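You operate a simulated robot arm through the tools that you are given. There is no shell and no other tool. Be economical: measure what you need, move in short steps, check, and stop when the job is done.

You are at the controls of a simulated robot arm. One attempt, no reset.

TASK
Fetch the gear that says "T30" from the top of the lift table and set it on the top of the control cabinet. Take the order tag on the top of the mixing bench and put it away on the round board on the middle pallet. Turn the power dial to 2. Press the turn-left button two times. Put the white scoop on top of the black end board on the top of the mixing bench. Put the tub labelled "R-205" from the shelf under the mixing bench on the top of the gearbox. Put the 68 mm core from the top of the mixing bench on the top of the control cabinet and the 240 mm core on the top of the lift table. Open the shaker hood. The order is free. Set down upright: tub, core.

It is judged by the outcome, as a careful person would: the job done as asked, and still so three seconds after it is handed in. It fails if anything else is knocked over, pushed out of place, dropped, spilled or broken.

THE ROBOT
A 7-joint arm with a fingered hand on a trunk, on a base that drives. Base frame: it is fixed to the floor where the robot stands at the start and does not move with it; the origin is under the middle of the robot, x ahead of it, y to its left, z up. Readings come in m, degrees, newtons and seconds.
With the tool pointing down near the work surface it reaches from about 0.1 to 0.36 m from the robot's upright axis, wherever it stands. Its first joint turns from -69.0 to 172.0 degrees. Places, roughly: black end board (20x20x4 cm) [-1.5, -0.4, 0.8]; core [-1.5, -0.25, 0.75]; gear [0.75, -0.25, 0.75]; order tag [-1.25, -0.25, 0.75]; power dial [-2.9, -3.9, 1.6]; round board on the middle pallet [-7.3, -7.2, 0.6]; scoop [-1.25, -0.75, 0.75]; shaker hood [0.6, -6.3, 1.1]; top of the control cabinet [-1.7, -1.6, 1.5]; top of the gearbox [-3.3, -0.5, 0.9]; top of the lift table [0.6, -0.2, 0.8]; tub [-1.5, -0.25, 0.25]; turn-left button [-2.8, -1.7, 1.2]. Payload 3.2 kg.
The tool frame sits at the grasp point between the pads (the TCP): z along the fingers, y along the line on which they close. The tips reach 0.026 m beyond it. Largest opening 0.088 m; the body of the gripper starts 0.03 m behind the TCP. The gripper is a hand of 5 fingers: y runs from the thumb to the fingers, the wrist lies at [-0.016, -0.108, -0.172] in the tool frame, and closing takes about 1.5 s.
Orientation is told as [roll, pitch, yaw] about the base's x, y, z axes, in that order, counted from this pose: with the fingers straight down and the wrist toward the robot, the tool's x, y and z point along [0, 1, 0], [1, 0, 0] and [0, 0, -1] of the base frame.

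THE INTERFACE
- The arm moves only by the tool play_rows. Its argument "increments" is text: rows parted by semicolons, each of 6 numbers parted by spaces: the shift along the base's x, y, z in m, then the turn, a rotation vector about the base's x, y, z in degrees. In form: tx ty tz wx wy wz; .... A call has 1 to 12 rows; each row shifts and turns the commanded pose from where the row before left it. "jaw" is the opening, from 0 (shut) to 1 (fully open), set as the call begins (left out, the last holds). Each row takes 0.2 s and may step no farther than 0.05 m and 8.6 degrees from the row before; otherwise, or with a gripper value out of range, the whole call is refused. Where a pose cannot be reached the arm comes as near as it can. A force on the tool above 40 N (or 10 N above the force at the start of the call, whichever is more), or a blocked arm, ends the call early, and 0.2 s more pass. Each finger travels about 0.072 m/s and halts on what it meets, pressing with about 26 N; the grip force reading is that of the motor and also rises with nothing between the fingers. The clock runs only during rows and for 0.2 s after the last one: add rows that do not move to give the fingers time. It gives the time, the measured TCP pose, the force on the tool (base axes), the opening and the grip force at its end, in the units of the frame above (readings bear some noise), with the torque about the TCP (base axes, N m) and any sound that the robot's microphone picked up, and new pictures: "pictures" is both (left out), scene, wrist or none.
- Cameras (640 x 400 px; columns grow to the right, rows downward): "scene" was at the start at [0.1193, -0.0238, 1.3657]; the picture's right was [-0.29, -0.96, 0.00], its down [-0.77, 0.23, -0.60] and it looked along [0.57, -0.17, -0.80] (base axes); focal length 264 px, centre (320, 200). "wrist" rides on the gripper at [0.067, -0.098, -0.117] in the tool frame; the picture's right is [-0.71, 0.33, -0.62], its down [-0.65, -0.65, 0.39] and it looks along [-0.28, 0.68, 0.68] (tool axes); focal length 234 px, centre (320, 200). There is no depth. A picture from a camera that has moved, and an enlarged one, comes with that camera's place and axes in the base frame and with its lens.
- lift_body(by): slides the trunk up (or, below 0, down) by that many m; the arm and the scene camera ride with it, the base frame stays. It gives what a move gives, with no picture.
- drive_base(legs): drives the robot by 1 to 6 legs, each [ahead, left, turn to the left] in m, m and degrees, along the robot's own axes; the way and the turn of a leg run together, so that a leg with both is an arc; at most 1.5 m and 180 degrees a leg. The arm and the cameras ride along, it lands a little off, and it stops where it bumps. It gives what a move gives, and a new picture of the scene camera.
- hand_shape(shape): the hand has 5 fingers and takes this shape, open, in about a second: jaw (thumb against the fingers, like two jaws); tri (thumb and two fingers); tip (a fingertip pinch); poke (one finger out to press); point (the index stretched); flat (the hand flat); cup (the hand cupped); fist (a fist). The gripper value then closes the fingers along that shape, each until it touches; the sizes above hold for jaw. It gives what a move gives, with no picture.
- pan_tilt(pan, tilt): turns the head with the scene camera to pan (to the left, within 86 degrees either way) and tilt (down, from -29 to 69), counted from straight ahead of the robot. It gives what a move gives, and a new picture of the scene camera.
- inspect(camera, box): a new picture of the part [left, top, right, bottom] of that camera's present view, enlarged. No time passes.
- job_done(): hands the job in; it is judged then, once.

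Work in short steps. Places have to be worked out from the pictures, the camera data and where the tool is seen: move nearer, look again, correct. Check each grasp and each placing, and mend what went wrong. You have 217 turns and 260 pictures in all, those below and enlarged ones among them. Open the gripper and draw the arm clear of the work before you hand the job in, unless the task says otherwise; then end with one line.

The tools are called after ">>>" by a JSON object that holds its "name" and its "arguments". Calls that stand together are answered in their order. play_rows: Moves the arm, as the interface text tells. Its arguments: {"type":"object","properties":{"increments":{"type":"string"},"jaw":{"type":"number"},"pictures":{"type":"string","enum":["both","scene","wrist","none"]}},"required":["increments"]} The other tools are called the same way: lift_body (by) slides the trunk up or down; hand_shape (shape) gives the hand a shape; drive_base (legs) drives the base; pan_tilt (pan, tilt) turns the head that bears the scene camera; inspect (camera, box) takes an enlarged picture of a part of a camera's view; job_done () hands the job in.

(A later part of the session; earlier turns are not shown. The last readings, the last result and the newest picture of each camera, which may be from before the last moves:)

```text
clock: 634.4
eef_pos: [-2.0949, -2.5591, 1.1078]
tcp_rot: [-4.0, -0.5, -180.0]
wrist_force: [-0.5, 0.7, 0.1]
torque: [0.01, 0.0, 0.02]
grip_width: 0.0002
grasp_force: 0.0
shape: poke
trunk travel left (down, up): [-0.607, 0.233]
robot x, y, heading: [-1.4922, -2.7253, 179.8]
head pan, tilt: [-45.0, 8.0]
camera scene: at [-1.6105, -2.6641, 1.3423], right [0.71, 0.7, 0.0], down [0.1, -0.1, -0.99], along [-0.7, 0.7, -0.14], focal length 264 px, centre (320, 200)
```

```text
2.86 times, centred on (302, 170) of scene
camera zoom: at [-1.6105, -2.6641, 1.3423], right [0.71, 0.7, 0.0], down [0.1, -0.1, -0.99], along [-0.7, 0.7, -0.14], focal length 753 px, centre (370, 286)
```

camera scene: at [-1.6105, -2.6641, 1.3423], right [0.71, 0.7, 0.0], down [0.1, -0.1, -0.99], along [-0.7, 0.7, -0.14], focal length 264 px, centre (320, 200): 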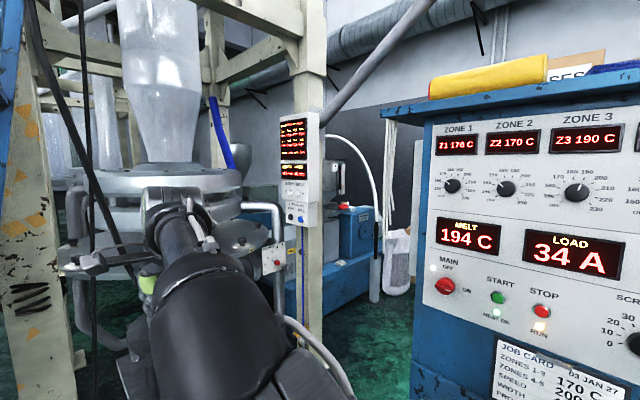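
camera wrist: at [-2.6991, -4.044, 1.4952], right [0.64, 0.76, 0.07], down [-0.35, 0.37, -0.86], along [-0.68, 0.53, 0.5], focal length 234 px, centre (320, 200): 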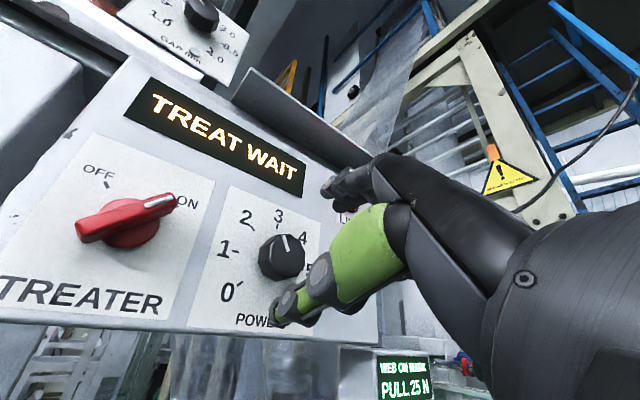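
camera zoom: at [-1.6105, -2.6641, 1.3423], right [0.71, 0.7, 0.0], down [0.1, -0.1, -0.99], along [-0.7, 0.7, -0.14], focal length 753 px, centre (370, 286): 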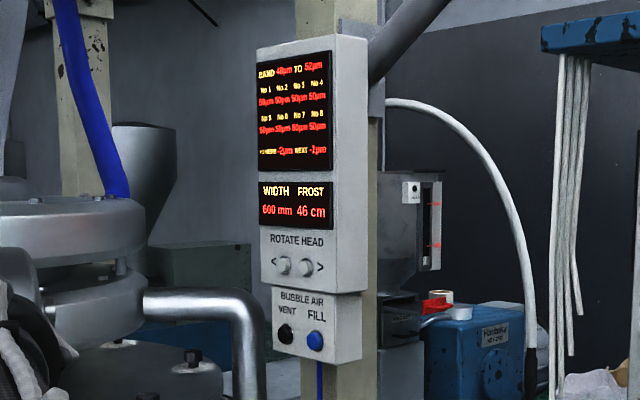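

"<" is at about (−2.787, −1.724, 1.173), panel facing −y. I turn 45° right and move into the pocket between cabinet and die, hand kept in front of the panel.

>>> {"name": "drive_base", "arguments": {"legs": [[0, 0, -45], [0.74, 0.25, 0]]}}

>>> {"name": "play_rows", "arguments": {"increments": "-0.025 -0.025 0 3 0 0;-0.025 -0.025 0 0 0 0;-0.02 -0.03 0 0 0 0;0 -0.03 0 0 0 0;0 -0.03 0 0 0 0;0 -0.03 0 0 0 0;0 0 0 0 0 0", "pictures": "none"}}

```text
clock: 640.6
eef_pos: [-2.4941, -1.8409, 1.1094]
tcp_rot: [-4.0, -0.5, 135.6]
wrist_force: [-0.7, 0.3, 0.6]
torque: [-0.01, 0.01, 0.01]
grip_width: 0.0
grasp_force: 0.1
shape: poke
trunk travel left (down, up): [-0.607, 0.233]
robot x, y, heading: [-2.1854, -2.3843, 134.9]
head pan, tilt: [-45.0, 8.0]
camera scene: at [-2.2217, -2.2559, 1.3423], right [1.0, 0.0, 0.0], down [0.0, -0.14, -0.99], along [0.0, 0.99, -0.14], focal length 264 px, centre (320, 200)
```

scene: 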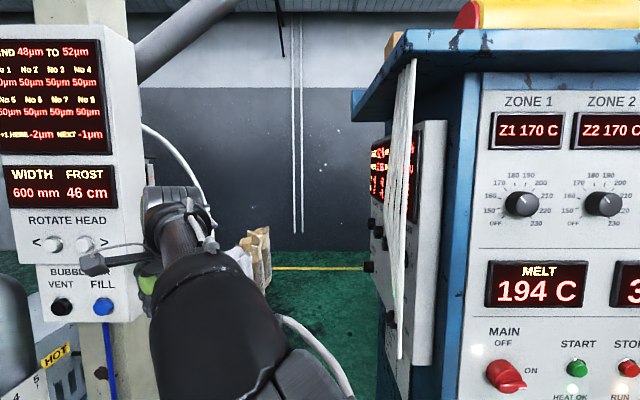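

```text
clock: 642.2
eef_pos: [-2.5652, -2.0113, 1.1105]
tcp_rot: [-6.1, -2.6, 135.5]
wrist_force: [0.3, -0.4, 0.0]
torque: [0.01, 0.01, -0.02]
grip_width: 0.0
grasp_force: 0.2
shape: poke
trunk travel left (down, up): [-0.607, 0.233]
robot x, y, heading: [-2.1848, -2.3811, 135.0]
head pan, tilt: [-45.0, 8.0]
```

The panel is frontal from here; "<" confirmed at (−2.787, −1.715, 1.174). I pitch the hand 48° forward and look at the poking finger with the wrist camera.

>>> {"name": "play_rows", "arguments": {"increments": "0 0 0.015 5.66 5.66 0;0 0 0.015 5.66 5.66 0;0 0 0.015 5.66 5.66 0;0 0 0.015 5.66 5.66 0;0 0 0.015 5.66 5.66 0;0 0 0.015 5.66 5.66 0;0 0 0 0 0 0", "pictures": "both"}}

```text
clock: 643.8
eef_pos: [-2.5638, -2.0099, 1.1999]
tcp_rot: [-6.8, -50.7, 135.9]
wrist_force: [-0.6, -0.2, -0.8]
torque: [0.01, 0.0, 0.0]
grip_width: 0.0
grasp_force: 0.1
shape: poke
trunk travel left (down, up): [-0.607, 0.233]
robot x, y, heading: [-2.1853, -2.3803, 135.0]
head pan, tilt: [-45.0, 8.0]
camera scene: at [-2.2215, -2.2561, 1.3423], right [1.0, 0.0, 0.0], down [0.0, -0.14, -0.99], along [0.0, 0.99, -0.14], focal length 264 px, centre (320, 200)
camera wrist: at [-2.515, -2.1684, 1.1929], right [0.68, 0.22, 0.7], down [0.61, 0.38, -0.7], along [-0.42, 0.9, 0.12], focal length 234 px, centre (320, 200)
```

scene: 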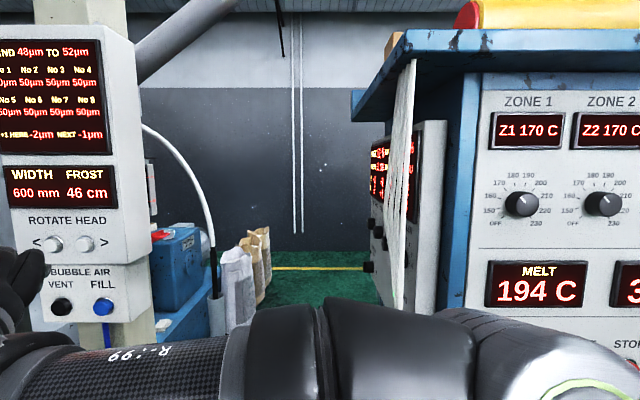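
wrist: 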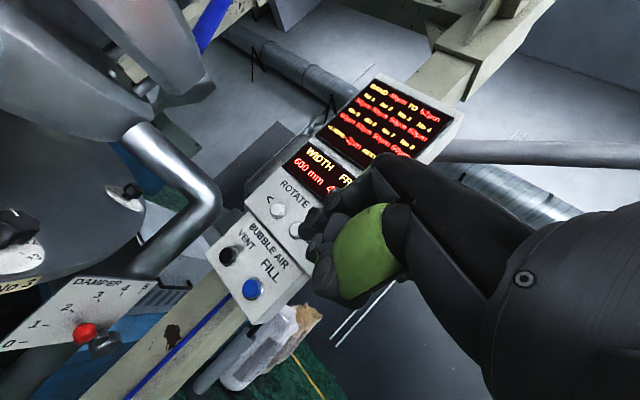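

The elbow is near the cabinet, so I first extend the arm forward (unfolding the elbow), then inch the base.

>>> {"name": "play_rows", "arguments": {"increments": "-0.03 0.03 0 0 0 0;-0.03 0.03 0 0 0 0;-0.03 0.03 0 0 0 0;-0.03 0.03 0 0 0 0;-0.02 0 0 0 0 0;0 0 0 0 0 0", "pictures": "none"}}

>>> {"name": "drive_base", "arguments": {"legs": [[0.1, 0.04, 0]]}}

```text
clock: 645.2
eef_pos: [-2.7031, -1.8901, 1.1992]
tcp_rot: [-6.8, -50.6, 136.0]
wrist_force: [0.0, 0.8, -0.3]
torque: [0.0, 0.01, -0.03]
grip_width: 0.0
grasp_force: 0.0
shape: poke
trunk travel left (down, up): [-0.607, 0.233]
robot x, y, heading: [-2.1825, -2.3803, 135.5]
head pan, tilt: [-45.0, 8.0]
```

```text
clock: 646.4
eef_pos: [-2.8045, -1.8506, 1.1988]
tcp_rot: [-6.9, -50.5, 136.1]
wrist_force: [-0.3, -0.3, 0.4]
torque: [0.03, 0.02, -0.02]
grip_width: 0.0
grasp_force: 0.0
shape: poke
trunk travel left (down, up): [-0.607, 0.233]
robot x, y, heading: [-2.2843, -2.3436, 135.3]
head pan, tilt: [-45.0, 8.0]
camera scene: at [-2.3216, -2.2156, 1.3423], right [1.0, 0.0, 0.0], down [0.0, -0.14, -0.99], along [0.0, 0.99, -0.14], focal length 264 px, centre (320, 200)
```

scene: 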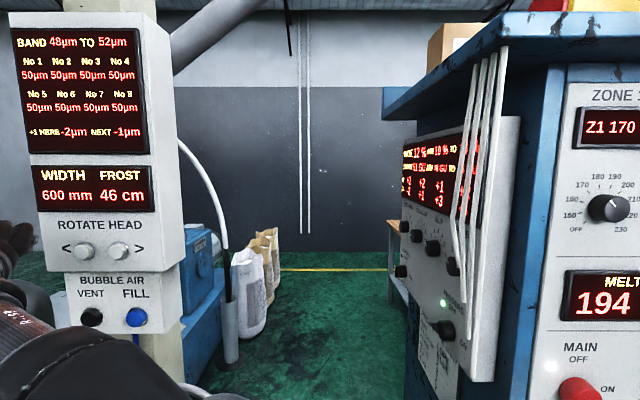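

>>> {"name": "inspect", "arguments": {"camera": "wrist", "box": [200, 120, 440, 320]}}

```text
2.00 times, centred on (320, 220) of wrist
camera zoom: at [-2.7547, -2.0099, 1.1922], right [0.68, 0.22, 0.7], down [0.61, 0.37, -0.7], along [-0.42, 0.9, 0.12], focal length 468 px, centre (320, 160)
```

zoom: 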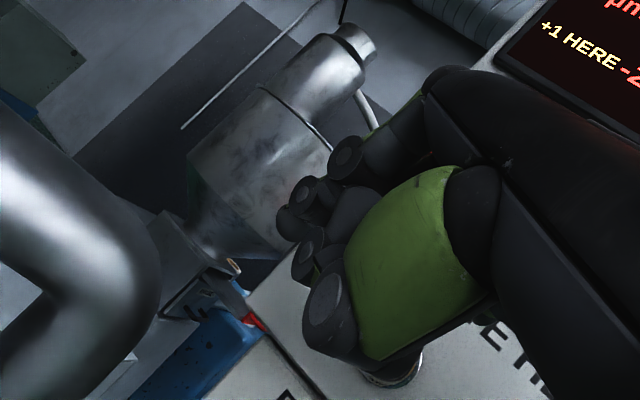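

The curled fingers on the right would touch first, so I turn the hand 40° clockwise to point straight at the panel.

>>> {"name": "play_rows", "arguments": {"increments": "0.006 -0.005 0 0 0 -8;0.006 -0.005 0 0 0 -8;0.006 -0.005 0 0 0 -8;0.006 0 0 0 0 -8;0.005 0 0 0 0 -8;0 0 0 0 0 0", "pictures": "both"}}

```text
clock: 647.8
eef_pos: [-2.7354, -1.8319, 1.1567]
tcp_rot: [-7.5, -50.9, 102.2]
wrist_force: [-0.4, -0.4, -0.3]
torque: [0.01, -0.02, -0.03]
grip_width: 0.0
grasp_force: 0.1
shape: poke
out of reach, approached as far as the arm can: row 3, 4, 5
trunk travel left (down, up): [-0.607, 0.233]
robot x, y, heading: [-2.2833, -2.3425, 135.0]
head pan, tilt: [-45.0, 8.0]
camera scene: at [-2.3217, -2.2169, 1.3424], right [1.0, 0.0, 0.0], down [0.0, -0.14, -0.99], along [0.0, 0.99, -0.14], focal length 264 px, centre (320, 200)
camera wrist: at [-2.784, -1.9919, 1.1482], right [0.68, -0.2, 0.71], down [0.72, -0.03, -0.7], along [0.16, 0.98, 0.13], focal length 234 px, centre (320, 200)
```

scene: 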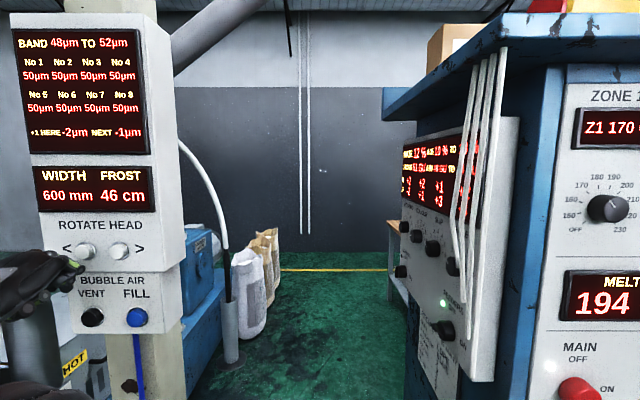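
wrist: 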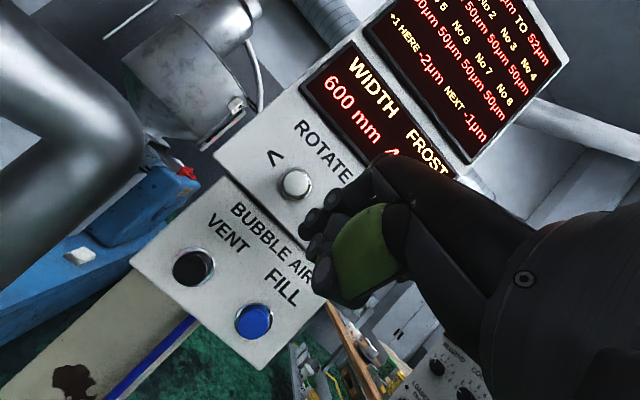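

Now the finger tip is at about (−2.734, −1.786, 1.155). I shift left 5 cm and up 1.7 cm, then approach to near contact.

>>> {"name": "play_rows", "arguments": {"increments": "-0.025 0 0.009 0 0 0;-0.025 0 0.008 0 0 0;0 0.02 0 0 0 0;0 0.015 0 0 0 0;0 0 0 0 0 0", "pictures": "wrist"}}

>>> {"name": "inspect", "arguments": {"camera": "scene", "box": [20, 190, 180, 320]}}

```text
clock: 649.0
eef_pos: [-2.7427, -1.8012, 1.1588]
tcp_rot: [-7.3, -50.8, 102.2]
wrist_force: [-0.1, 0.5, -0.3]
torque: [-0.02, 0.02, 0.03]
grip_width: 0.0
grasp_force: 0.0
shape: poke
out of reach, approached as far as the arm can: row 1, 2, 3
trunk travel left (down, up): [-0.607, 0.233]
robot x, y, heading: [-2.2849, -2.3409, 135.2]
head pan, tilt: [-45.0, 8.0]
camera wrist: at [-2.7905, -1.96, 1.1516], right [0.68, -0.2, 0.71], down [0.72, -0.03, -0.7], along [0.16, 0.98, 0.12], focal length 234 px, centre (320, 200)
```

wrist: 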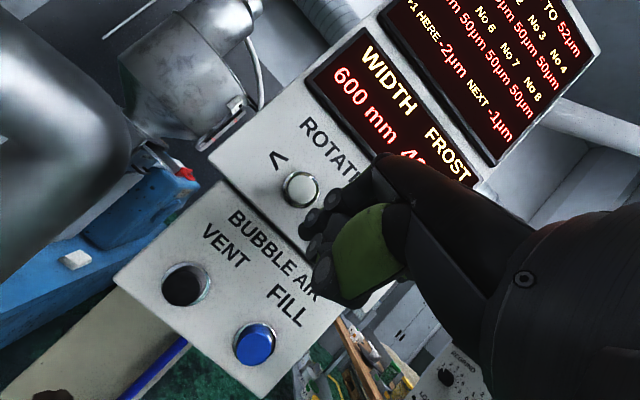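

```text
3.08 times, centred on (100, 255) of scene
camera zoom: at [-2.3208, -2.2159, 1.3424], right [1.0, 0.0, 0.0], down [0.0, -0.14, -0.99], along [0.0, 0.99, -0.14], focal length 811 px, centre (997, 31)
```

zoom: 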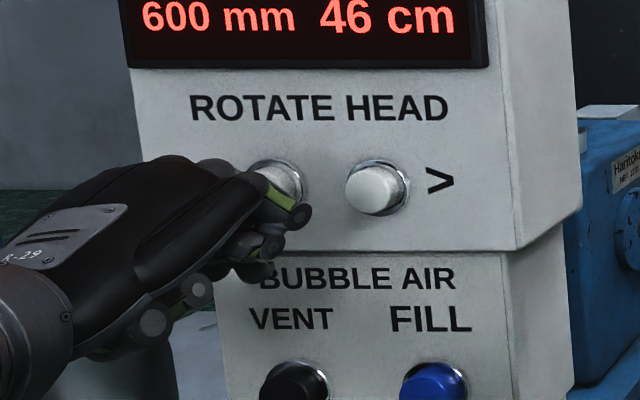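

The arm is at its lateral limit; I shift the base by the remaining 4.5 cm in −x and raise the trunk 1.3 cm.

>>> {"name": "lift_body", "arguments": {"by": 0.013}}

>>> {"name": "drive_base", "arguments": {"legs": [[0.03, 0.032, 0]]}}

```text
clock: 649.6
eef_pos: [-2.7423, -1.8012, 1.1718]
tcp_rot: [-7.3, -50.8, 102.2]
wrist_force: [-0.3, -0.4, 0.5]
torque: [0.02, -0.01, 0.02]
grip_width: 0.0
grasp_force: 0.1
shape: poke
trunk travel left (down, up): [-0.62, 0.22]
robot x, y, heading: [-2.2826, -2.3402, 135.5]
head pan, tilt: [-45.0, 8.0]
```

```text
clock: 650.5
eef_pos: [-2.7867, -1.8028, 1.1714]
tcp_rot: [-7.4, -50.8, 102.2]
wrist_force: [-0.3, -0.3, 0.4]
torque: [0.02, 0.01, -0.04]
grip_width: 0.0001
grasp_force: 0.0
shape: poke
trunk travel left (down, up): [-0.62, 0.22]
robot x, y, heading: [-2.3291, -2.3403, 135.2]
head pan, tilt: [-45.0, 8.0]
camera scene: at [-2.3657, -2.2176, 1.3553], right [1.0, 0.0, 0.0], down [0.0, -0.14, -0.99], along [0.0, 0.99, -0.14], focal length 264 px, centre (320, 200)
```

scene: 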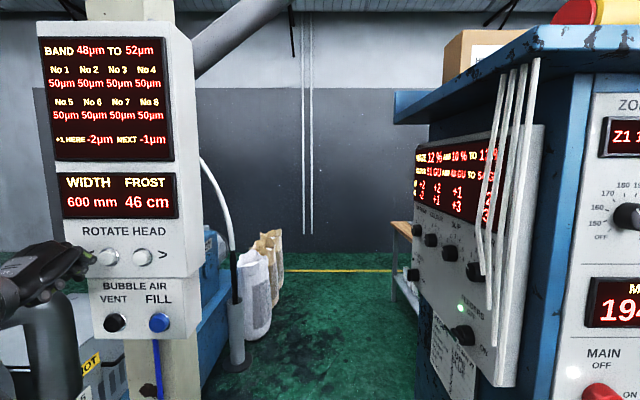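

Tip and button align in x; the tip is ~1 cm high. I lower 1 cm and press: advance slowly in +y.

>>> {"name": "lift_body", "arguments": {"by": -0.01}}

>>> {"name": "play_rows", "arguments": {"increments": "0 0.01 0 0 0 0;0 0.01 0 0 0 0;0 0.006 0 0 0 0;0 0 0 0 0 0", "pictures": "none"}}

>>> {"name": "play_rows", "arguments": {"increments": "0 0.004 0 0 0 0;0 0.004 0 0 0 0;0 0 0 0 0 0", "pictures": "none"}}

```text
clock: 651.1
eef_pos: [-2.786, -1.8031, 1.1628]
tcp_rot: [-7.3, -50.8, 102.1]
wrist_force: [-0.8, -0.6, -0.5]
torque: [0.03, 0.0, 0.01]
grip_width: 0.0001
grasp_force: 0.1
shape: poke
trunk travel left (down, up): [-0.61, 0.23]
robot x, y, heading: [-2.3309, -2.3433, 135.2]
head pan, tilt: [-45.0, 8.0]
```

```text
clock: 652.1
eef_pos: [-2.7761, -1.7758, 1.1575]
tcp_rot: [-7.4, -50.8, 102.2]
wrist_force: [-0.6, 0.7, -0.9]
torque: [-0.02, 0.0, 0.01]
grip_width: 0.0
grasp_force: 0.0
shape: poke
out of reach, approached as far as the arm can: row 1, 3
trunk travel left (down, up): [-0.61, 0.23]
robot x, y, heading: [-2.3269, -2.339, 135.1]
head pan, tilt: [-45.0, 8.0]
```

```text
clock: 652.9
eef_pos: [-2.7734, -1.7696, 1.1586]
tcp_rot: [-7.2, -50.8, 102.0]
wrist_force: [0.0, 0.2, 0.2]
torque: [0.0, 0.03, -0.03]
grip_width: 0.0001
grasp_force: 0.0
shape: poke
trunk travel left (down, up): [-0.61, 0.23]
robot x, y, heading: [-2.3262, -2.3455, 134.9]
head pan, tilt: [-45.0, 8.0]
```

>>> {"name": "play_rows", "arguments": {"increments": "-0.003 0.004 0.001 0 0 0;-0.003 0.004 0.001 0 0 0;0 0 0 0 0 0", "pictures": "none"}}

>>> {"name": "play_rows", "arguments": {"increments": "0 0.004 0 0 0 0;0 0.004 0 0 0 0;0 0 0 0 0 0", "pictures": "none"}}

```text
clock: 653.7
eef_pos: [-2.7725, -1.7671, 1.1572]
tcp_rot: [-7.3, -50.8, 101.9]
wrist_force: [-0.7, -0.7, -0.6]
torque: [-0.01, 0.03, -0.01]
grip_width: 0.0001
grasp_force: 0.1
shape: poke
out of reach, approached as far as the arm can: row 1, 2
trunk travel left (down, up): [-0.61, 0.23]
robot x, y, heading: [-2.3256, -2.3427, 135.2]
head pan, tilt: [-45.0, 8.0]
```

```text
clock: 654.5
eef_pos: [-2.7708, -1.7597, 1.1565]
tcp_rot: [-7.3, -50.8, 102.1]
wrist_force: [-0.2, -0.7, -0.1]
torque: [0.03, 0.02, 0.0]
grip_width: 0.0002
grasp_force: 0.0
shape: poke
out of reach, approached as far as the arm can: row 1
trunk travel left (down, up): [-0.61, 0.23]
robot x, y, heading: [-2.33, -2.3402, 135.0]
head pan, tilt: [-45.0, 8.0]
```

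>>> {"name": "inspect", "arguments": {"camera": "scene", "box": [50, 200, 190, 310]}}

```text
3.64 times, centred on (120, 255) of scene
camera zoom: at [-2.3649, -2.2171, 1.3453], right [1.0, 0.0, 0.0], down [0.0, -0.14, -0.99], along [0.0, 0.99, -0.14], focal length 959 px, centre (1047, 0)
```

zoom: 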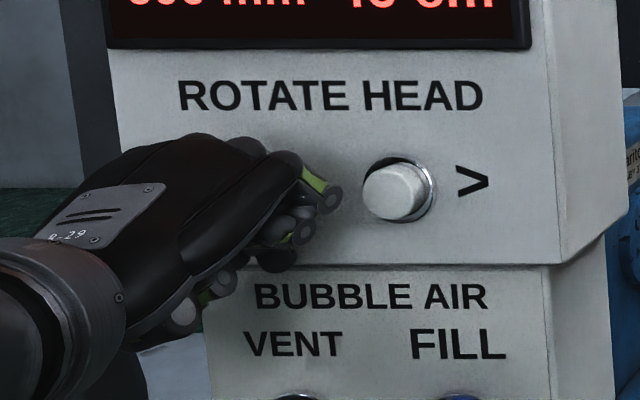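

The tip slipped in between the two buttons, 3 cm right of "<". I back off, shift the base 3 cm in −x, and press again.

>>> {"name": "play_rows", "arguments": {"increments": "0 -0.02 0 0 0 0;0 -0.02 0.002 0 0 0;0 0 0 0 0 0", "pictures": "none"}}

>>> {"name": "drive_base", "arguments": {"legs": [[0.022, 0.022, 0]]}}

>>> {"name": "play_rows", "arguments": {"increments": "0 0.01 0 0 0 0;0 0.01 0 0 0 0;0 0.006 0 0 0 0;0 0 0 0 0 0", "pictures": "none"}}

>>> {"name": "play_rows", "arguments": {"increments": "0 0.005 0 0 0 0;0 0.005 0 0 0 0;0 0 0 0 0 0", "pictures": "none"}}

```text
clock: 655.5
eef_pos: [-2.7591, -1.776, 1.1386]
tcp_rot: [-7.5, -48.7, 100.3]
wrist_force: [-0.8, 0.0, 0.0]
torque: [0.01, -0.01, 0.01]
grip_width: 0.0001
grasp_force: 0.1
shape: poke
trunk travel left (down, up): [-0.61, 0.23]
robot x, y, heading: [-2.3238, -2.3434, 135.0]
head pan, tilt: [-45.0, 8.0]
stopped in row 3: the arm was blocked; the commanded pose is now the measured one
```

```text
clock: 656.4
eef_pos: [-2.7898, -1.7778, 1.1395]
tcp_rot: [-7.6, -48.8, 100.4]
wrist_force: [-0.6, -0.3, -0.5]
torque: [0.01, -0.04, 0.0]
grip_width: 0.0
grasp_force: 0.0
shape: poke
trunk travel left (down, up): [-0.61, 0.23]
robot x, y, heading: [-2.3619, -2.3439, 135.1]
head pan, tilt: [-45.0, 8.0]
camera scene: at [-2.3963, -2.2177, 1.3453], right [1.0, 0.0, 0.0], down [0.0, -0.14, -0.99], along [0.0, 0.99, -0.14], focal length 264 px, centre (320, 200)
```

scene: 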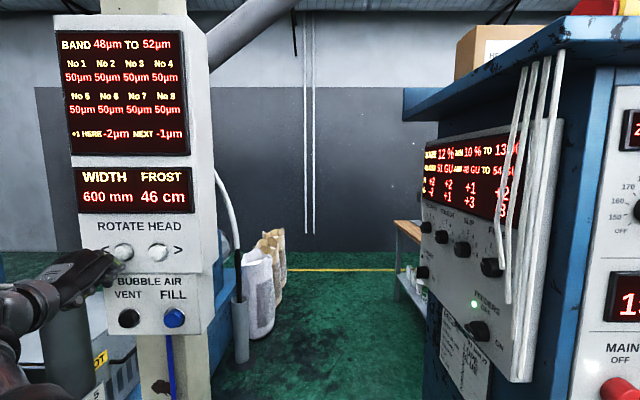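

```text
clock: 657.4
eef_pos: [-2.7903, -1.752, 1.1385]
tcp_rot: [-7.6, -48.8, 100.3]
wrist_force: [-0.5, -0.2, 0.3]
torque: [-0.01, -0.01, -0.02]
grip_width: 0.0
grasp_force: 0.1
shape: poke
trunk travel left (down, up): [-0.61, 0.23]
robot x, y, heading: [-2.3588, -2.343, 135.2]
head pan, tilt: [-45.0, 8.0]
```

```text
clock: 658.1
eef_pos: [-2.7885, -1.7448, 1.1408]
tcp_rot: [-7.6, -48.9, 100.3]
wrist_force: [1.0, -5.6, -0.4]
torque: [0.05, -0.01, -0.11]
grip_width: 0.0001
grasp_force: 0.0
shape: poke
trunk travel left (down, up): [-0.61, 0.23]
robot x, y, heading: [-2.3575, -2.3432, 134.8]
head pan, tilt: [-45.0, 8.0]
heard: click
```

A click, with 5.6 N: the button was pressed once. I back off and press a second time.

>>> {"name": "play_rows", "arguments": {"increments": "0 -0.008 0 0 0 0;0 -0.008 0 0 0 0;0 -0.008 0 0 0 0;0 0 0 0 0 0", "pictures": "none"}}

>>> {"name": "inspect", "arguments": {"camera": "scene", "box": [70, 200, 210, 310]}}

```text
clock: 659.1
eef_pos: [-2.7957, -1.7632, 1.1417]
tcp_rot: [-7.5, -48.7, 100.2]
wrist_force: [0.0, 0.9, 0.2]
torque: [0.01, -0.01, 0.01]
grip_width: 0.0
grasp_force: 0.0
shape: poke
out of reach, approached as far as the arm can: row 2, 3
trunk travel left (down, up): [-0.61, 0.23]
robot x, y, heading: [-2.3609, -2.3427, 135.5]
head pan, tilt: [-45.0, 8.0]
```

```text
3.64 times, centred on (140, 255) of scene
camera zoom: at [-2.3954, -2.2175, 1.3453], right [1.0, 0.0, 0.0], down [0.0, -0.14, -0.99], along [0.0, 0.99, -0.14], focal length 959 px, centre (974, 0)
```

zoom: 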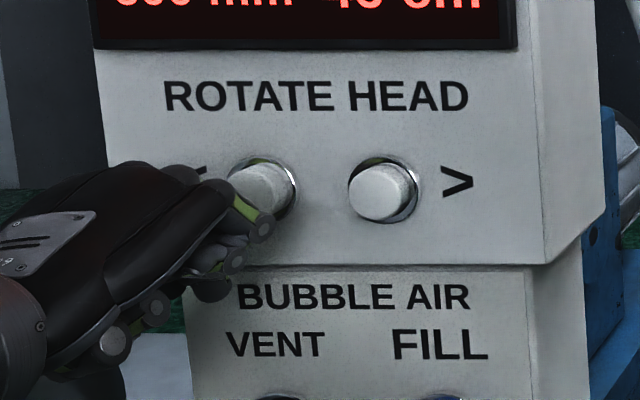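

The finger is right in front of "<". Second press.

>>> {"name": "play_rows", "arguments": {"increments": "0.003 0.008 0 0 0 0;0.003 0.008 0 0 0 0;0 0.005 0 0 0 0;0 0 0 0 0 0", "pictures": "none"}}

```text
clock: 660.1
eef_pos: [-2.7898, -1.7443, 1.1421]
tcp_rot: [-7.5, -49.0, 100.5]
wrist_force: [-1.0, -6.5, -0.7]
torque: [0.02, 0.07, -0.1]
grip_width: 0.0
grasp_force: 0.1
shape: poke
trunk travel left (down, up): [-0.61, 0.23]
robot x, y, heading: [-2.3591, -2.3429, 135.1]
head pan, tilt: [-45.0, 8.0]
heard: click
```

Second click heard — two presses done. I pull the finger back and drive out, around the cabinet, to the mixing bench front for the tub.

>>> {"name": "play_rows", "arguments": {"increments": "0 -0.008 0 0 0 0;0 -0.008 0 0 0 0;0 -0.008 0 0 0 0;0 0 0 0 0 0", "pictures": "none"}}

>>> {"name": "drive_base", "arguments": {"legs": [[-0.15, -0.09, 0], [-0.74, -0.25, 0], [0, 0, 45], [-1.2, 0, 0], [0, -1.45, 0], [0, -1.0, 0]]}}

```text
clock: 661.1
eef_pos: [-2.7846, -1.7619, 1.139]
tcp_rot: [-7.4, -48.5, 99.8]
wrist_force: [0.8, -0.5, -1.0]
torque: [-0.04, 0.01, -0.02]
grip_width: 0.0001
grasp_force: 0.1
shape: poke
trunk travel left (down, up): [-0.61, 0.23]
robot x, y, heading: [-2.3564, -2.3417, 134.9]
head pan, tilt: [-45.0, 8.0]
```

```text
clock: 685.9
eef_pos: [-0.9826, -0.1496, 1.1418]
tcp_rot: [-7.1, -48.6, 144.0]
wrist_force: [-1.1, -0.3, 0.2]
torque: [-0.01, 0.02, -0.01]
grip_width: 0.0
grasp_force: 0.1
shape: poke
trunk travel left (down, up): [-0.61, 0.23]
robot x, y, heading: [-0.2703, -0.2645, 179.7]
head pan, tilt: [-45.0, 8.0]
camera scene: at [-0.3866, -0.2022, 1.3453], right [0.71, 0.7, 0.0], down [0.1, -0.1, -0.99], along [-0.7, 0.7, -0.14], focal length 264 px, centre (320, 200)
```

scene: 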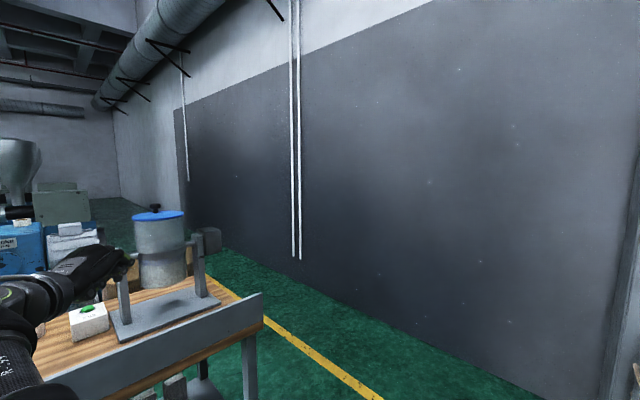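

I fold the hand back to straight, set the jaw shape, lower the trunk, and look under the bench.

>>> {"name": "play_rows", "arguments": {"increments": "0.03 0 0 0 0 8;0.03 0 0 0 0 8;0.03 0 0 0 0 8;0.03 0 0 0 0 8;0.02 -0.02 -0.01 3 -2 4;0 -0.02 -0.02 0 -4 0;0 0 0 0 -4 0;0 0 0 0 0 0", "pictures": "none"}}

>>> {"name": "hand_shape", "arguments": {"shape": "jaw"}}

>>> {"name": "lift_body", "arguments": {"by": -0.6}}

>>> {"name": "pan_tilt", "arguments": {"pan": 0, "tilt": 18}}

```text
clock: 686.4
eef_pos: [-0.9653, -0.1186, 0.969]
tcp_rot: [-12.7, -32.9, 156.4]
wrist_force: [-0.1, -0.1, -0.5]
torque: [-0.01, 0.0, 0.02]
grip_width: 0.0002
grasp_force: 0.1
shape: poke
trunk travel left (down, up): [-0.61, 0.23]
robot x, y, heading: [-0.2693, -0.2673, 179.8]
head pan, tilt: [-45.0, 8.0]
stopped in row 2: the arm was blocked; the commanded pose is now the measured one
```

```text
clock: 687.3
eef_pos: [-0.9622, -0.1192, 0.971]
tcp_rot: [-12.7, -33.0, 156.3]
wrist_force: [-0.2, -0.2, 0.6]
torque: [0.0, -0.03, -0.01]
grip_width: 0.0881
grasp_force: 0.0
shape: jaw
trunk travel left (down, up): [-0.61, 0.23]
robot x, y, heading: [-0.2724, -0.2645, 179.7]
head pan, tilt: [-45.0, 8.0]
```

```text
refused: -0.6 is not a number from -0.4 to 0.4
```

```text
clock: 688.4
eef_pos: [-0.9631, -0.1188, 0.9719]
tcp_rot: [-12.4, -33.0, 156.3]
wrist_force: [0.3, 0.2, -0.3]
torque: [0.01, -0.05, -0.02]
grip_width: 0.0878
grasp_force: 0.0
shape: jaw
trunk travel left (down, up): [-0.61, 0.23]
robot x, y, heading: [-0.2715, -0.2672, 179.7]
head pan, tilt: [0.0, 18.0]
camera scene: at [-0.4147, -0.2675, 1.3291], right [0.01, 1.0, 0.0], down [0.31, 0.0, -0.95], along [-0.95, 0.01, -0.31], focal length 264 px, centre (320, 200)
```

scene: 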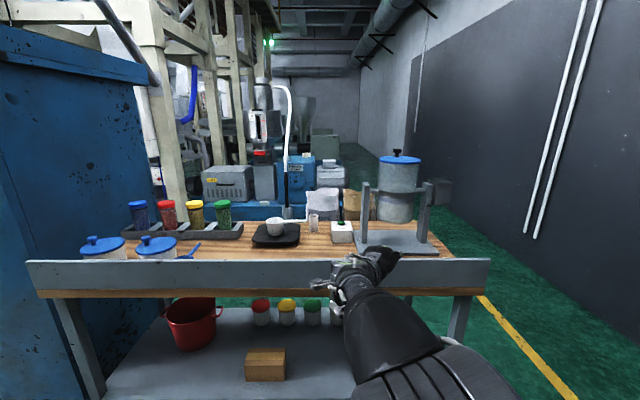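

>>> {"name": "inspect", "arguments": {"camera": "scene", "box": [245, 285, 365, 345]}}

```text
5.33 times, centred on (305, 315) of scene
camera zoom: at [-0.4147, -0.2675, 1.3291], right [0.01, 1.0, 0.0], down [0.31, 0.0, -0.95], along [-0.95, 0.01, -0.31], focal length 1406 px, centre (400, -413)
```

zoom: 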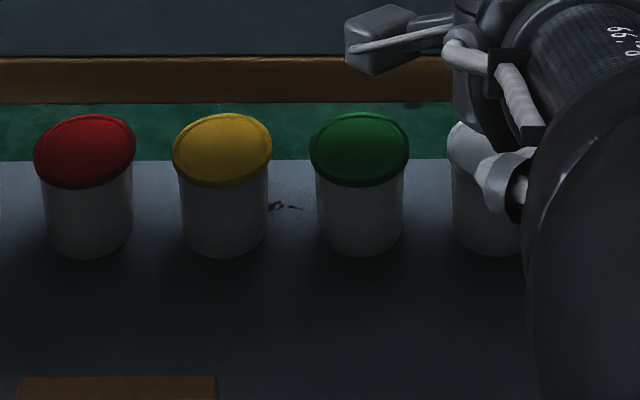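

No labels visible from up here. I move the hand aside to the right, lower the trunk and look again.

>>> {"name": "play_rows", "arguments": {"increments": "0.03 0.03 0 0 0 0;0.03 0.03 0 0 0 0;0.03 0.03 0 0 0 0;0.03 0.03 0 0 0 0;0.03 0.03 0 0 0 0;0 0 0 0 0 0", "pictures": "none"}}

>>> {"name": "lift_body", "arguments": {"by": -0.4}}

>>> {"name": "lift_body", "arguments": {"by": -0.15}}

>>> {"name": "inspect", "arguments": {"camera": "scene", "box": [200, 190, 440, 340]}}

```text
clock: 689.8
eef_pos: [-0.8173, 0.0283, 0.9678]
tcp_rot: [-12.8, -33.1, 156.7]
wrist_force: [-0.5, 0.0, 0.2]
torque: [-0.02, -0.04, 0.02]
grip_width: 0.0879
grasp_force: 0.0
shape: jaw
trunk travel left (down, up): [-0.61, 0.23]
robot x, y, heading: [-0.2696, -0.2693, 179.7]
head pan, tilt: [0.0, 18.0]
```

```text
clock: 693.7
eef_pos: [-0.8154, 0.0296, 0.5685]
tcp_rot: [-12.8, -33.1, 156.6]
wrist_force: [-0.4, 0.5, 0.1]
torque: [-0.01, 0.01, 0.02]
grip_width: 0.0879
grasp_force: 0.1
shape: jaw
trunk travel left (down, up): [-0.21, 0.63]
robot x, y, heading: [-0.271, -0.2649, 179.8]
head pan, tilt: [0.0, 18.0]
```

```text
clock: 695.4
eef_pos: [-0.8148, 0.0285, 0.4186]
tcp_rot: [-12.7, -33.1, 156.6]
wrist_force: [0.0, 0.0, 0.0]
torque: [0.02, 0.02, -0.01]
grip_width: 0.0877
grasp_force: 0.2
shape: jaw
trunk travel left (down, up): [-0.06, 0.78]
robot x, y, heading: [-0.2715, -0.2662, 179.6]
head pan, tilt: [0.0, 18.0]
```

```text
2.67 times, centred on (320, 265) of scene
camera zoom: at [-0.4147, -0.2676, 0.7791], right [0.01, 1.0, 0.0], down [0.31, 0.0, -0.95], along [-0.95, 0.01, -0.31], focal length 703 px, centre (320, 27)
```

zoom: 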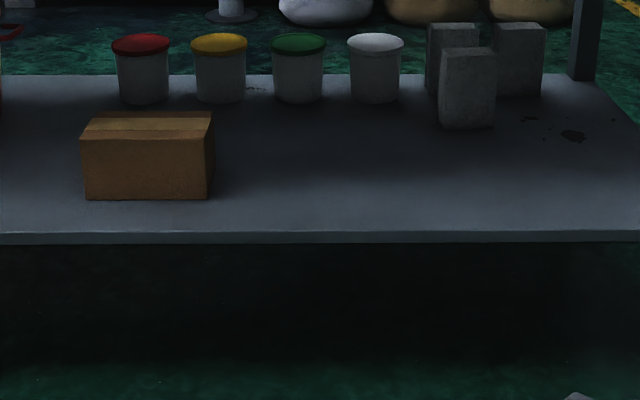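

The tubs stand on the shelf's far side with no labels facing me, so the labels must face west — near the gearbox. I raise the trunk and drive around the north end of the bench, then turn to face east.

>>> {"name": "lift_body", "arguments": {"by": 0.4}}

>>> {"name": "lift_body", "arguments": {"by": 0.32}}

>>> {"name": "drive_base", "arguments": {"legs": [[0, -1.22, 0], [1.45, 0, 0], [0.55, 0, 0], [0, 1.15, 0], [0, 0, 180]]}}

```text
clock: 699.2
eef_pos: [-0.815, 0.0293, 0.8177]
tcp_rot: [-12.8, -33.0, 156.6]
wrist_force: [-0.4, 0.2, 0.4]
torque: [0.02, -0.01, -0.01]
grip_width: 0.0879
grasp_force: 0.0
shape: jaw
trunk travel left (down, up): [-0.46, 0.38]
robot x, y, heading: [-0.2646, -0.2683, 179.5]
head pan, tilt: [0.0, 18.0]
```

```text
clock: 702.4
eef_pos: [-0.8149, 0.03, 1.1398]
tcp_rot: [-12.7, -33.1, 156.6]
wrist_force: [0.2, 0.0, 0.1]
torque: [0.01, -0.02, 0.0]
grip_width: 0.088
grasp_force: 0.1
shape: jaw
trunk travel left (down, up): [-0.78, 0.06]
robot x, y, heading: [-0.2715, -0.2657, 179.6]
head pan, tilt: [0.0, 18.0]
```

```text
clock: 706.0
eef_pos: [-0.7523, 0.6938, 1.138]
tcp_rot: [-12.9, -33.1, 145.2]
wrist_force: [0.1, 0.6, 0.1]
torque: [0.04, 0.02, 0.02]
grip_width: 0.0879
grasp_force: 0.0
shape: jaw
trunk travel left (down, up): [-0.78, 0.06]
robot x, y, heading: [-0.2773, 0.295, 168.0]
head pan, tilt: [0.0, 18.0]
stopped in leg 1: the robot was blocked; the commanded pose is now the measured one
camera scene: at [-0.4194, 0.3233, 1.499], right [0.21, 0.98, 0.0], down [0.3, -0.07, -0.95], along [-0.93, 0.2, -0.31], focal length 264 px, centre (320, 200)
```

scene: 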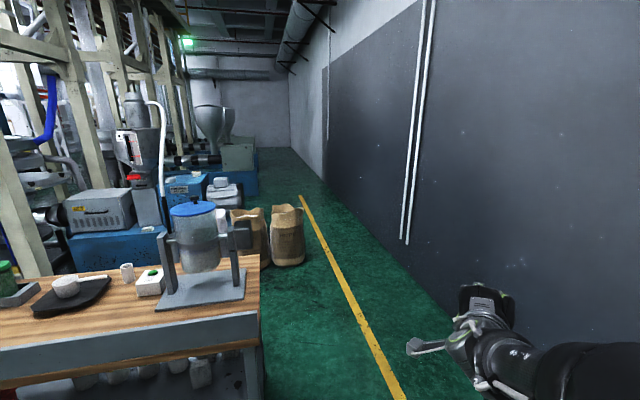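

A bag pallet on the right blocked me. I move a bit west first, then go around.

>>> {"name": "drive_base", "arguments": {"legs": [[0, 0.1, 12], [0.4, 0, 0], [0, -0.85, 0], [1.48, 0, 0], [0, 1.25, 0], [0, 0, 178]]}}

```text
clock: 733.6
eef_pos: [-1.6265, -0.473, 1.1387]
tcp_rot: [-12.8, -33.2, -22.9]
wrist_force: [0.1, 0.0, 0.8]
torque: [-0.02, 0.0, 0.01]
grip_width: 0.0877
grasp_force: 0.0
shape: jaw
trunk travel left (down, up): [-0.78, 0.06]
robot x, y, heading: [-2.1739, -0.181, -0.3]
head pan, tilt: [0.0, 18.0]
camera scene: at [-2.0314, -0.1842, 1.4991], right [-0.01, -1.0, 0.0], down [-0.31, 0.0, -0.95], along [0.95, 0.0, -0.31], focal length 264 px, centre (320, 200)
```

scene: 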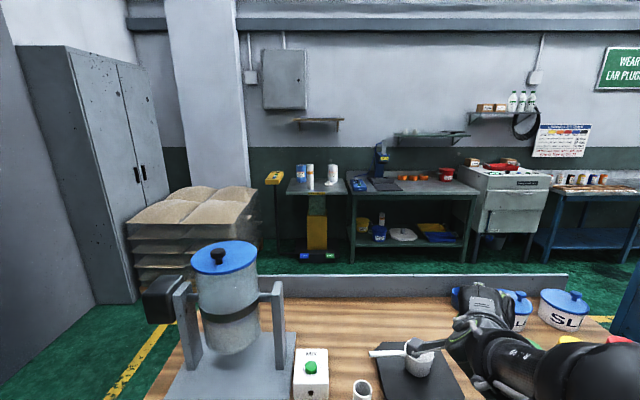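

Facing the bench from the west, near the gearbox side. I retract the hand, back off 0.15 m, lower the trunk and look at the tubs.

>>> {"name": "play_rows", "arguments": {"increments": "-0.03 0.01 0 3 0 8;-0.03 0.01 0 3 0 8;-0.03 0 0 3 0 7;-0.03 0 0 3 0 0;0 0 0 0 0 0", "pictures": "none"}}

>>> {"name": "drive_base", "arguments": {"legs": [[-0.15, 0, 0]]}}

>>> {"name": "lift_body", "arguments": {"by": -0.4}}

>>> {"name": "lift_body", "arguments": {"by": -0.34}}

>>> {"name": "pan_tilt", "arguments": {"pan": 0, "tilt": 35}}

```text
clock: 734.8
eef_pos: [-1.6254, -0.4265, 1.0645]
tcp_rot: [0.8, -30.7, -7.1]
wrist_force: [0.7, 0.0, 0.1]
torque: [0.0, 0.02, -0.01]
grip_width: 0.0879
grasp_force: 0.1
shape: jaw
out of reach, approached as far as the arm can: row 1, 2, 3, 4
trunk travel left (down, up): [-0.78, 0.06]
robot x, y, heading: [-2.1749, -0.1833, -0.2]
head pan, tilt: [0.0, 18.0]
```

```text
clock: 736.1
eef_pos: [-1.776, -0.4267, 1.0647]
tcp_rot: [0.8, -30.6, -7.2]
wrist_force: [-0.5, 0.5, 0.0]
torque: [0.02, -0.01, 0.03]
grip_width: 0.0879
grasp_force: 0.0
shape: jaw
trunk travel left (down, up): [-0.78, 0.06]
robot x, y, heading: [-2.3242, -0.183, -0.6]
head pan, tilt: [0.0, 18.0]
camera scene: at [-2.1804, -0.1838, 1.499], right [-0.01, -1.0, 0.0], down [-0.31, 0.0, -0.95], along [0.95, -0.01, -0.31], focal length 264 px, centre (320, 200)
```

scene: 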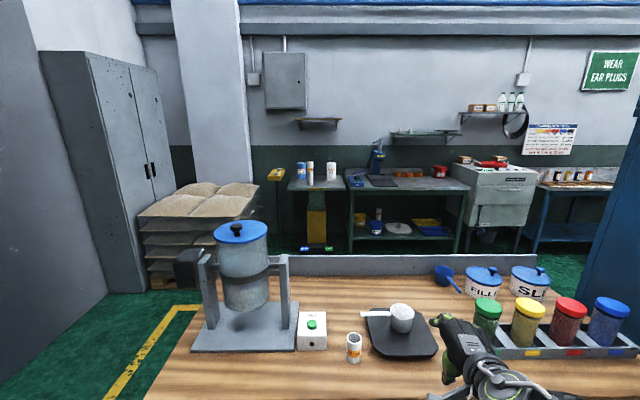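

```text
clock: 740.0
eef_pos: [-1.7752, -0.4274, 0.6637]
tcp_rot: [0.8, -30.6, -7.2]
wrist_force: [0.6, 0.7, 0.3]
torque: [-0.02, -0.01, 0.01]
grip_width: 0.0878
grasp_force: 0.1
shape: jaw
trunk travel left (down, up): [-0.38, 0.46]
robot x, y, heading: [-2.3243, -0.1822, -0.5]
head pan, tilt: [0.0, 18.0]
```

```text
clock: 743.3
eef_pos: [-1.7765, -0.4268, 0.3243]
tcp_rot: [0.8, -30.5, -7.3]
wrist_force: [0.2, 0.0, -0.7]
torque: [0.02, 0.01, -0.02]
grip_width: 0.0879
grasp_force: 0.2
shape: jaw
trunk travel left (down, up): [-0.04, 0.8]
robot x, y, heading: [-2.3221, -0.1805, -0.4]
head pan, tilt: [0.0, 18.0]
```

```text
clock: 744.1
eef_pos: [-1.7761, -0.4274, 0.3247]
tcp_rot: [0.9, -30.6, -7.3]
wrist_force: [-0.4, 0.1, 0.6]
torque: [0.01, 0.01, -0.01]
grip_width: 0.0881
grasp_force: 0.0
shape: jaw
trunk travel left (down, up): [-0.04, 0.8]
robot x, y, heading: [-2.3215, -0.1811, -0.5]
head pan, tilt: [0.0, 35.0]
camera scene: at [-2.186, -0.1836, 0.732], right [-0.01, -1.0, 0.0], down [-0.57, 0.0, -0.82], along [0.82, -0.01, -0.57], focal length 264 px, centre (320, 200)
```

scene: 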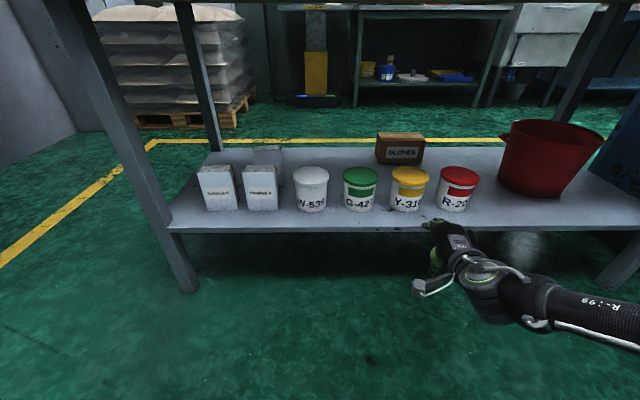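

The red-lid tub reads "R-2…". I enlarge once to confirm and see how it can be grasped.

>>> {"name": "inspect", "arguments": {"camera": "scene", "box": [420, 155, 500, 220]}}

```text
6.15 times, centred on (460, 188) of scene
camera zoom: at [-2.186, -0.1836, 0.732], right [-0.01, -1.0, 0.0], down [-0.57, 0.0, -0.82], along [0.82, -0.01, -0.57], focal length 1623 px, centre (-542, 277)
```

zoom: 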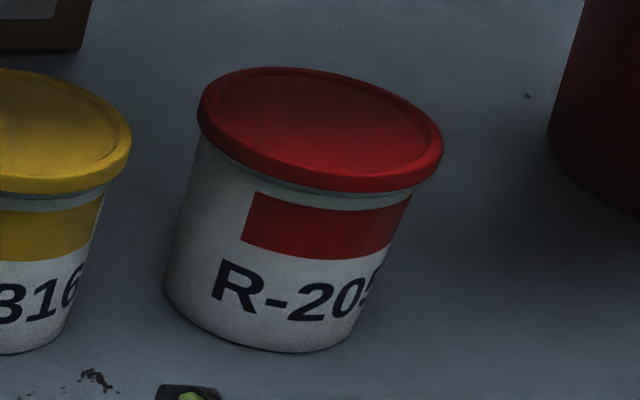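

"R-205" confirmed. I plan a side grasp: hand pointing forward, thumb left and fingers right of the tub body. I strafe right to line up, then orient the hand.

>>> {"name": "drive_base", "arguments": {"legs": [[-0.02, -0.22, 0.5]]}}

>>> {"name": "play_rows", "arguments": {"increments": "0 0.01 0 0 -8 1;0 0.01 0 0 -8 1;0 0.01 0 0 -8 1;0 0.01 0 0 -8 1;0 0 0 0 -8 1;0 0 0 0 -8 1;0 0 0 0 -8 1;0 0 0 0 -3 0;0 0 0 0 0 0", "pictures": "none"}}

>>> {"name": "play_rows", "arguments": {"increments": "0 0 0 8 0 0;0 0 0 8 0 0;0 0 0 8 0 0;0 0 0 8 0 0;0 0 0 8 0 0;0 0 0 8 0 0;0 0 0 8 0 0;0 0 0 8 0 0;0 0 0 8 0 0;0 0 0 8 0 0;0 0 0 8 0 0;0 0 0 0 0 0", "pictures": "none"}}

```text
clock: 745.8
eef_pos: [-1.7942, -0.643, 0.3245]
tcp_rot: [0.8, -30.6, -6.5]
wrist_force: [-1.0, 0.5, 0.2]
torque: [0.01, -0.03, 0.0]
grip_width: 0.0879
grasp_force: 0.0
shape: jaw
trunk travel left (down, up): [-0.04, 0.8]
robot x, y, heading: [-2.3465, -0.394, 0.4]
head pan, tilt: [0.0, 35.0]
camera scene: at [-2.2062, -0.4027, 0.732], right [0.0, -1.0, 0.0], down [-0.57, 0.0, -0.82], along [0.82, 0.0, -0.57], focal length 264 px, centre (320, 200)
```

scene: 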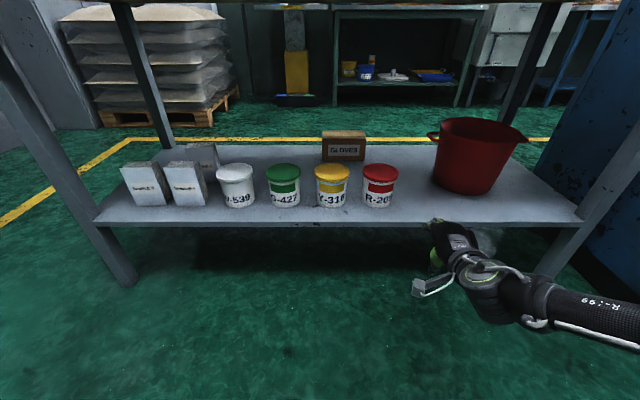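

```text
clock: 747.8
eef_pos: [-1.8072, -0.7022, 0.3699]
tcp_rot: [80.5, -87.7, -77.5]
wrist_force: [1.1, 0.6, -0.4]
torque: [0.08, 0.0, -0.02]
grip_width: 0.0881
grasp_force: 0.2
shape: jaw
out of reach, approached as far as the arm can: row 1, 2, 3, 4, 5, 6
trunk travel left (down, up): [-0.04, 0.8]
robot x, y, heading: [-2.346, -0.403, 0.2]
head pan, tilt: [0.0, 35.0]
```

```text
clock: 750.4
eef_pos: [-1.8358, -0.7318, 0.3601]
tcp_rot: [93.1, 0.3, -89.5]
wrist_force: [0.4, 0.1, -0.4]
torque: [0.0, 0.01, -0.05]
grip_width: 0.0882
grasp_force: 0.1
shape: jaw
out of reach, approached as far as the arm can: row 4, 5, 6, 7, 8, 9, 10, 11
trunk travel left (down, up): [-0.04, 0.8]
robot x, y, heading: [-2.343, -0.3986, 0.4]
head pan, tilt: [0.0, 35.0]
```

The hand now points forward with fingers horizontal. I shift left 16 cm and down to the body height, then check.

>>> {"name": "play_rows", "arguments": {"increments": "0.01 0.04 -0.006 0 0 0;0.01 0.04 -0.006 0 0 0;0.01 0.04 -0.006 0 0 0;0.01 0.04 -0.007 0 0 0;0 0 0 0 0 0", "pictures": "none"}}

```text
clock: 751.6
eef_pos: [-1.836, -0.7319, 0.3615]
tcp_rot: [93.3, 0.2, -89.5]
wrist_force: [-0.1, -0.8, 0.0]
torque: [0.03, -0.01, -0.01]
grip_width: 0.0879
grasp_force: 0.1
shape: jaw
out of reach, approached as far as the arm can: row 1, 2, 3, 4
trunk travel left (down, up): [-0.04, 0.8]
robot x, y, heading: [-2.3411, -0.3984, 0.2]
head pan, tilt: [0.0, 35.0]
```

The arm is cornered sideways but well-posed, so I align with the base: trunk down 2.7 cm, strafe left 16 cm, forward 20 cm, and look.

>>> {"name": "lift_body", "arguments": {"by": -0.027}}

>>> {"name": "drive_base", "arguments": {"legs": [[0, 0.158, 0], [0.19, 0, 0]]}}

```text
clock: 752.3
eef_pos: [-1.8357, -0.7316, 0.3336]
tcp_rot: [93.2, 0.2, -89.5]
wrist_force: [1.7, 0.2, 0.4]
torque: [-0.01, -0.01, 0.03]
grip_width: 0.088
grasp_force: 0.0
shape: jaw
trunk travel left (down, up): [-0.013, 0.827]
robot x, y, heading: [-2.3403, -0.4, 0.1]
head pan, tilt: [0.0, 35.0]
```

```text
clock: 754.9
eef_pos: [-1.6434, -0.5722, 0.3342]
tcp_rot: [93.1, 0.3, -89.5]
wrist_force: [1.3, 0.4, 2.3]
torque: [-0.14, 0.0, 0.06]
grip_width: 0.0879
grasp_force: 0.0
shape: jaw
trunk travel left (down, up): [-0.013, 0.827]
robot x, y, heading: [-2.1512, -0.2411, -0.1]
head pan, tilt: [0.0, 35.0]
camera scene: at [-2.0132, -0.244, 0.705], right [0.0, -1.0, 0.0], down [-0.57, 0.0, -0.82], along [0.82, 0.0, -0.57], focal length 264 px, centre (320, 200)
```

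scene: 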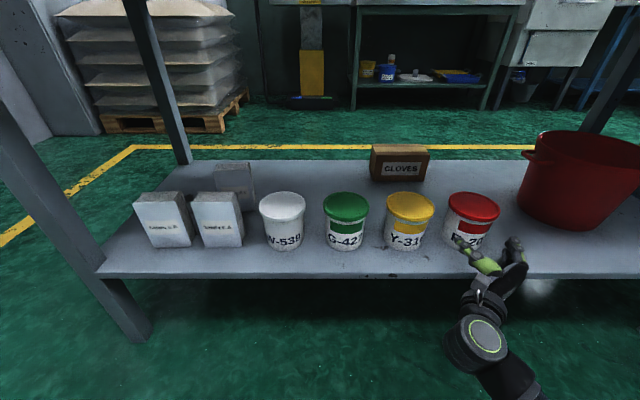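

Aligned within 1 cm. I raise 6 mm (a light touch on the shelf), shift 1 cm right and advance 10 cm around the tub.

>>> {"name": "lift_body", "arguments": {"by": 0.007}}

>>> {"name": "drive_base", "arguments": {"legs": [[0, -0.01, 0], [0.098, 0, 0]]}}

```text
clock: 755.5
eef_pos: [-1.6429, -0.5731, 0.3407]
tcp_rot: [93.1, 0.2, -89.5]
wrist_force: [0.8, -0.4, -0.4]
torque: [-0.01, 0.0, 0.0]
grip_width: 0.0879
grasp_force: 0.0
shape: jaw
trunk travel left (down, up): [-0.02, 0.82]
robot x, y, heading: [-2.1481, -0.2423, 0.0]
head pan, tilt: [0.0, 35.0]
```

```text
clock: 756.9
eef_pos: [-1.5453, -0.5816, 0.3419]
tcp_rot: [93.4, 0.1, -89.6]
wrist_force: [5.3, -0.7, 7.4]
torque: [-0.19, 0.12, 0.16]
grip_width: 0.0879
grasp_force: 0.1
shape: jaw
trunk travel left (down, up): [-0.02, 0.82]
robot x, y, heading: [-2.0486, -0.2517, -0.0]
head pan, tilt: [0.0, 35.0]
camera scene: at [-1.9155, -0.2532, 0.7121], right [0.0, -1.0, 0.0], down [-0.57, 0.0, -0.82], along [0.82, 0.0, -0.57], focal length 264 px, centre (320, 200)
```

scene: 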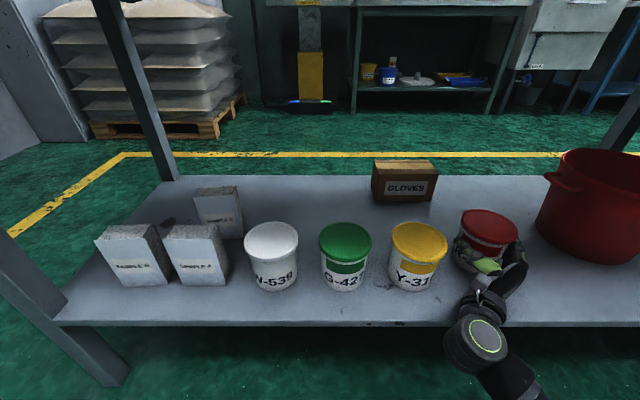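

The hand surrounds the tub body. I close and lift with the trunk.

>>> {"name": "play_rows", "arguments": {"increments": "0 0 0 0 0 0;0 0 0 0 0 0;0 0 0 0 0 0;0 0 0 0 0 0;0 0 0 0 0 0;0 0 0 0 0 0", "jaw": 0, "pictures": "none"}}

>>> {"name": "lift_body", "arguments": {"by": 0.05}}

```text
clock: 758.3
eef_pos: [-1.5453, -0.5827, 0.3436]
tcp_rot: [93.4, 0.1, -89.5]
wrist_force: [1.8, 1.1, 5.2]
torque: [-0.23, 0.13, 0.09]
grip_width: 0.0853
grasp_force: 25.9
shape: jaw
trunk travel left (down, up): [-0.02, 0.82]
robot x, y, heading: [-2.0513, -0.2526, -0.1]
head pan, tilt: [0.0, 35.0]
```

```text
clock: 759.2
eef_pos: [-1.5452, -0.5839, 0.3897]
tcp_rot: [93.1, 0.2, -89.5]
wrist_force: [-0.8, 0.1, -4.3]
torque: [0.02, 0.14, 0.05]
grip_width: 0.0853
grasp_force: 26.3
shape: jaw
trunk travel left (down, up): [-0.07, 0.77]
robot x, y, heading: [-2.0542, -0.2492, -0.0]
head pan, tilt: [0.0, 35.0]
```

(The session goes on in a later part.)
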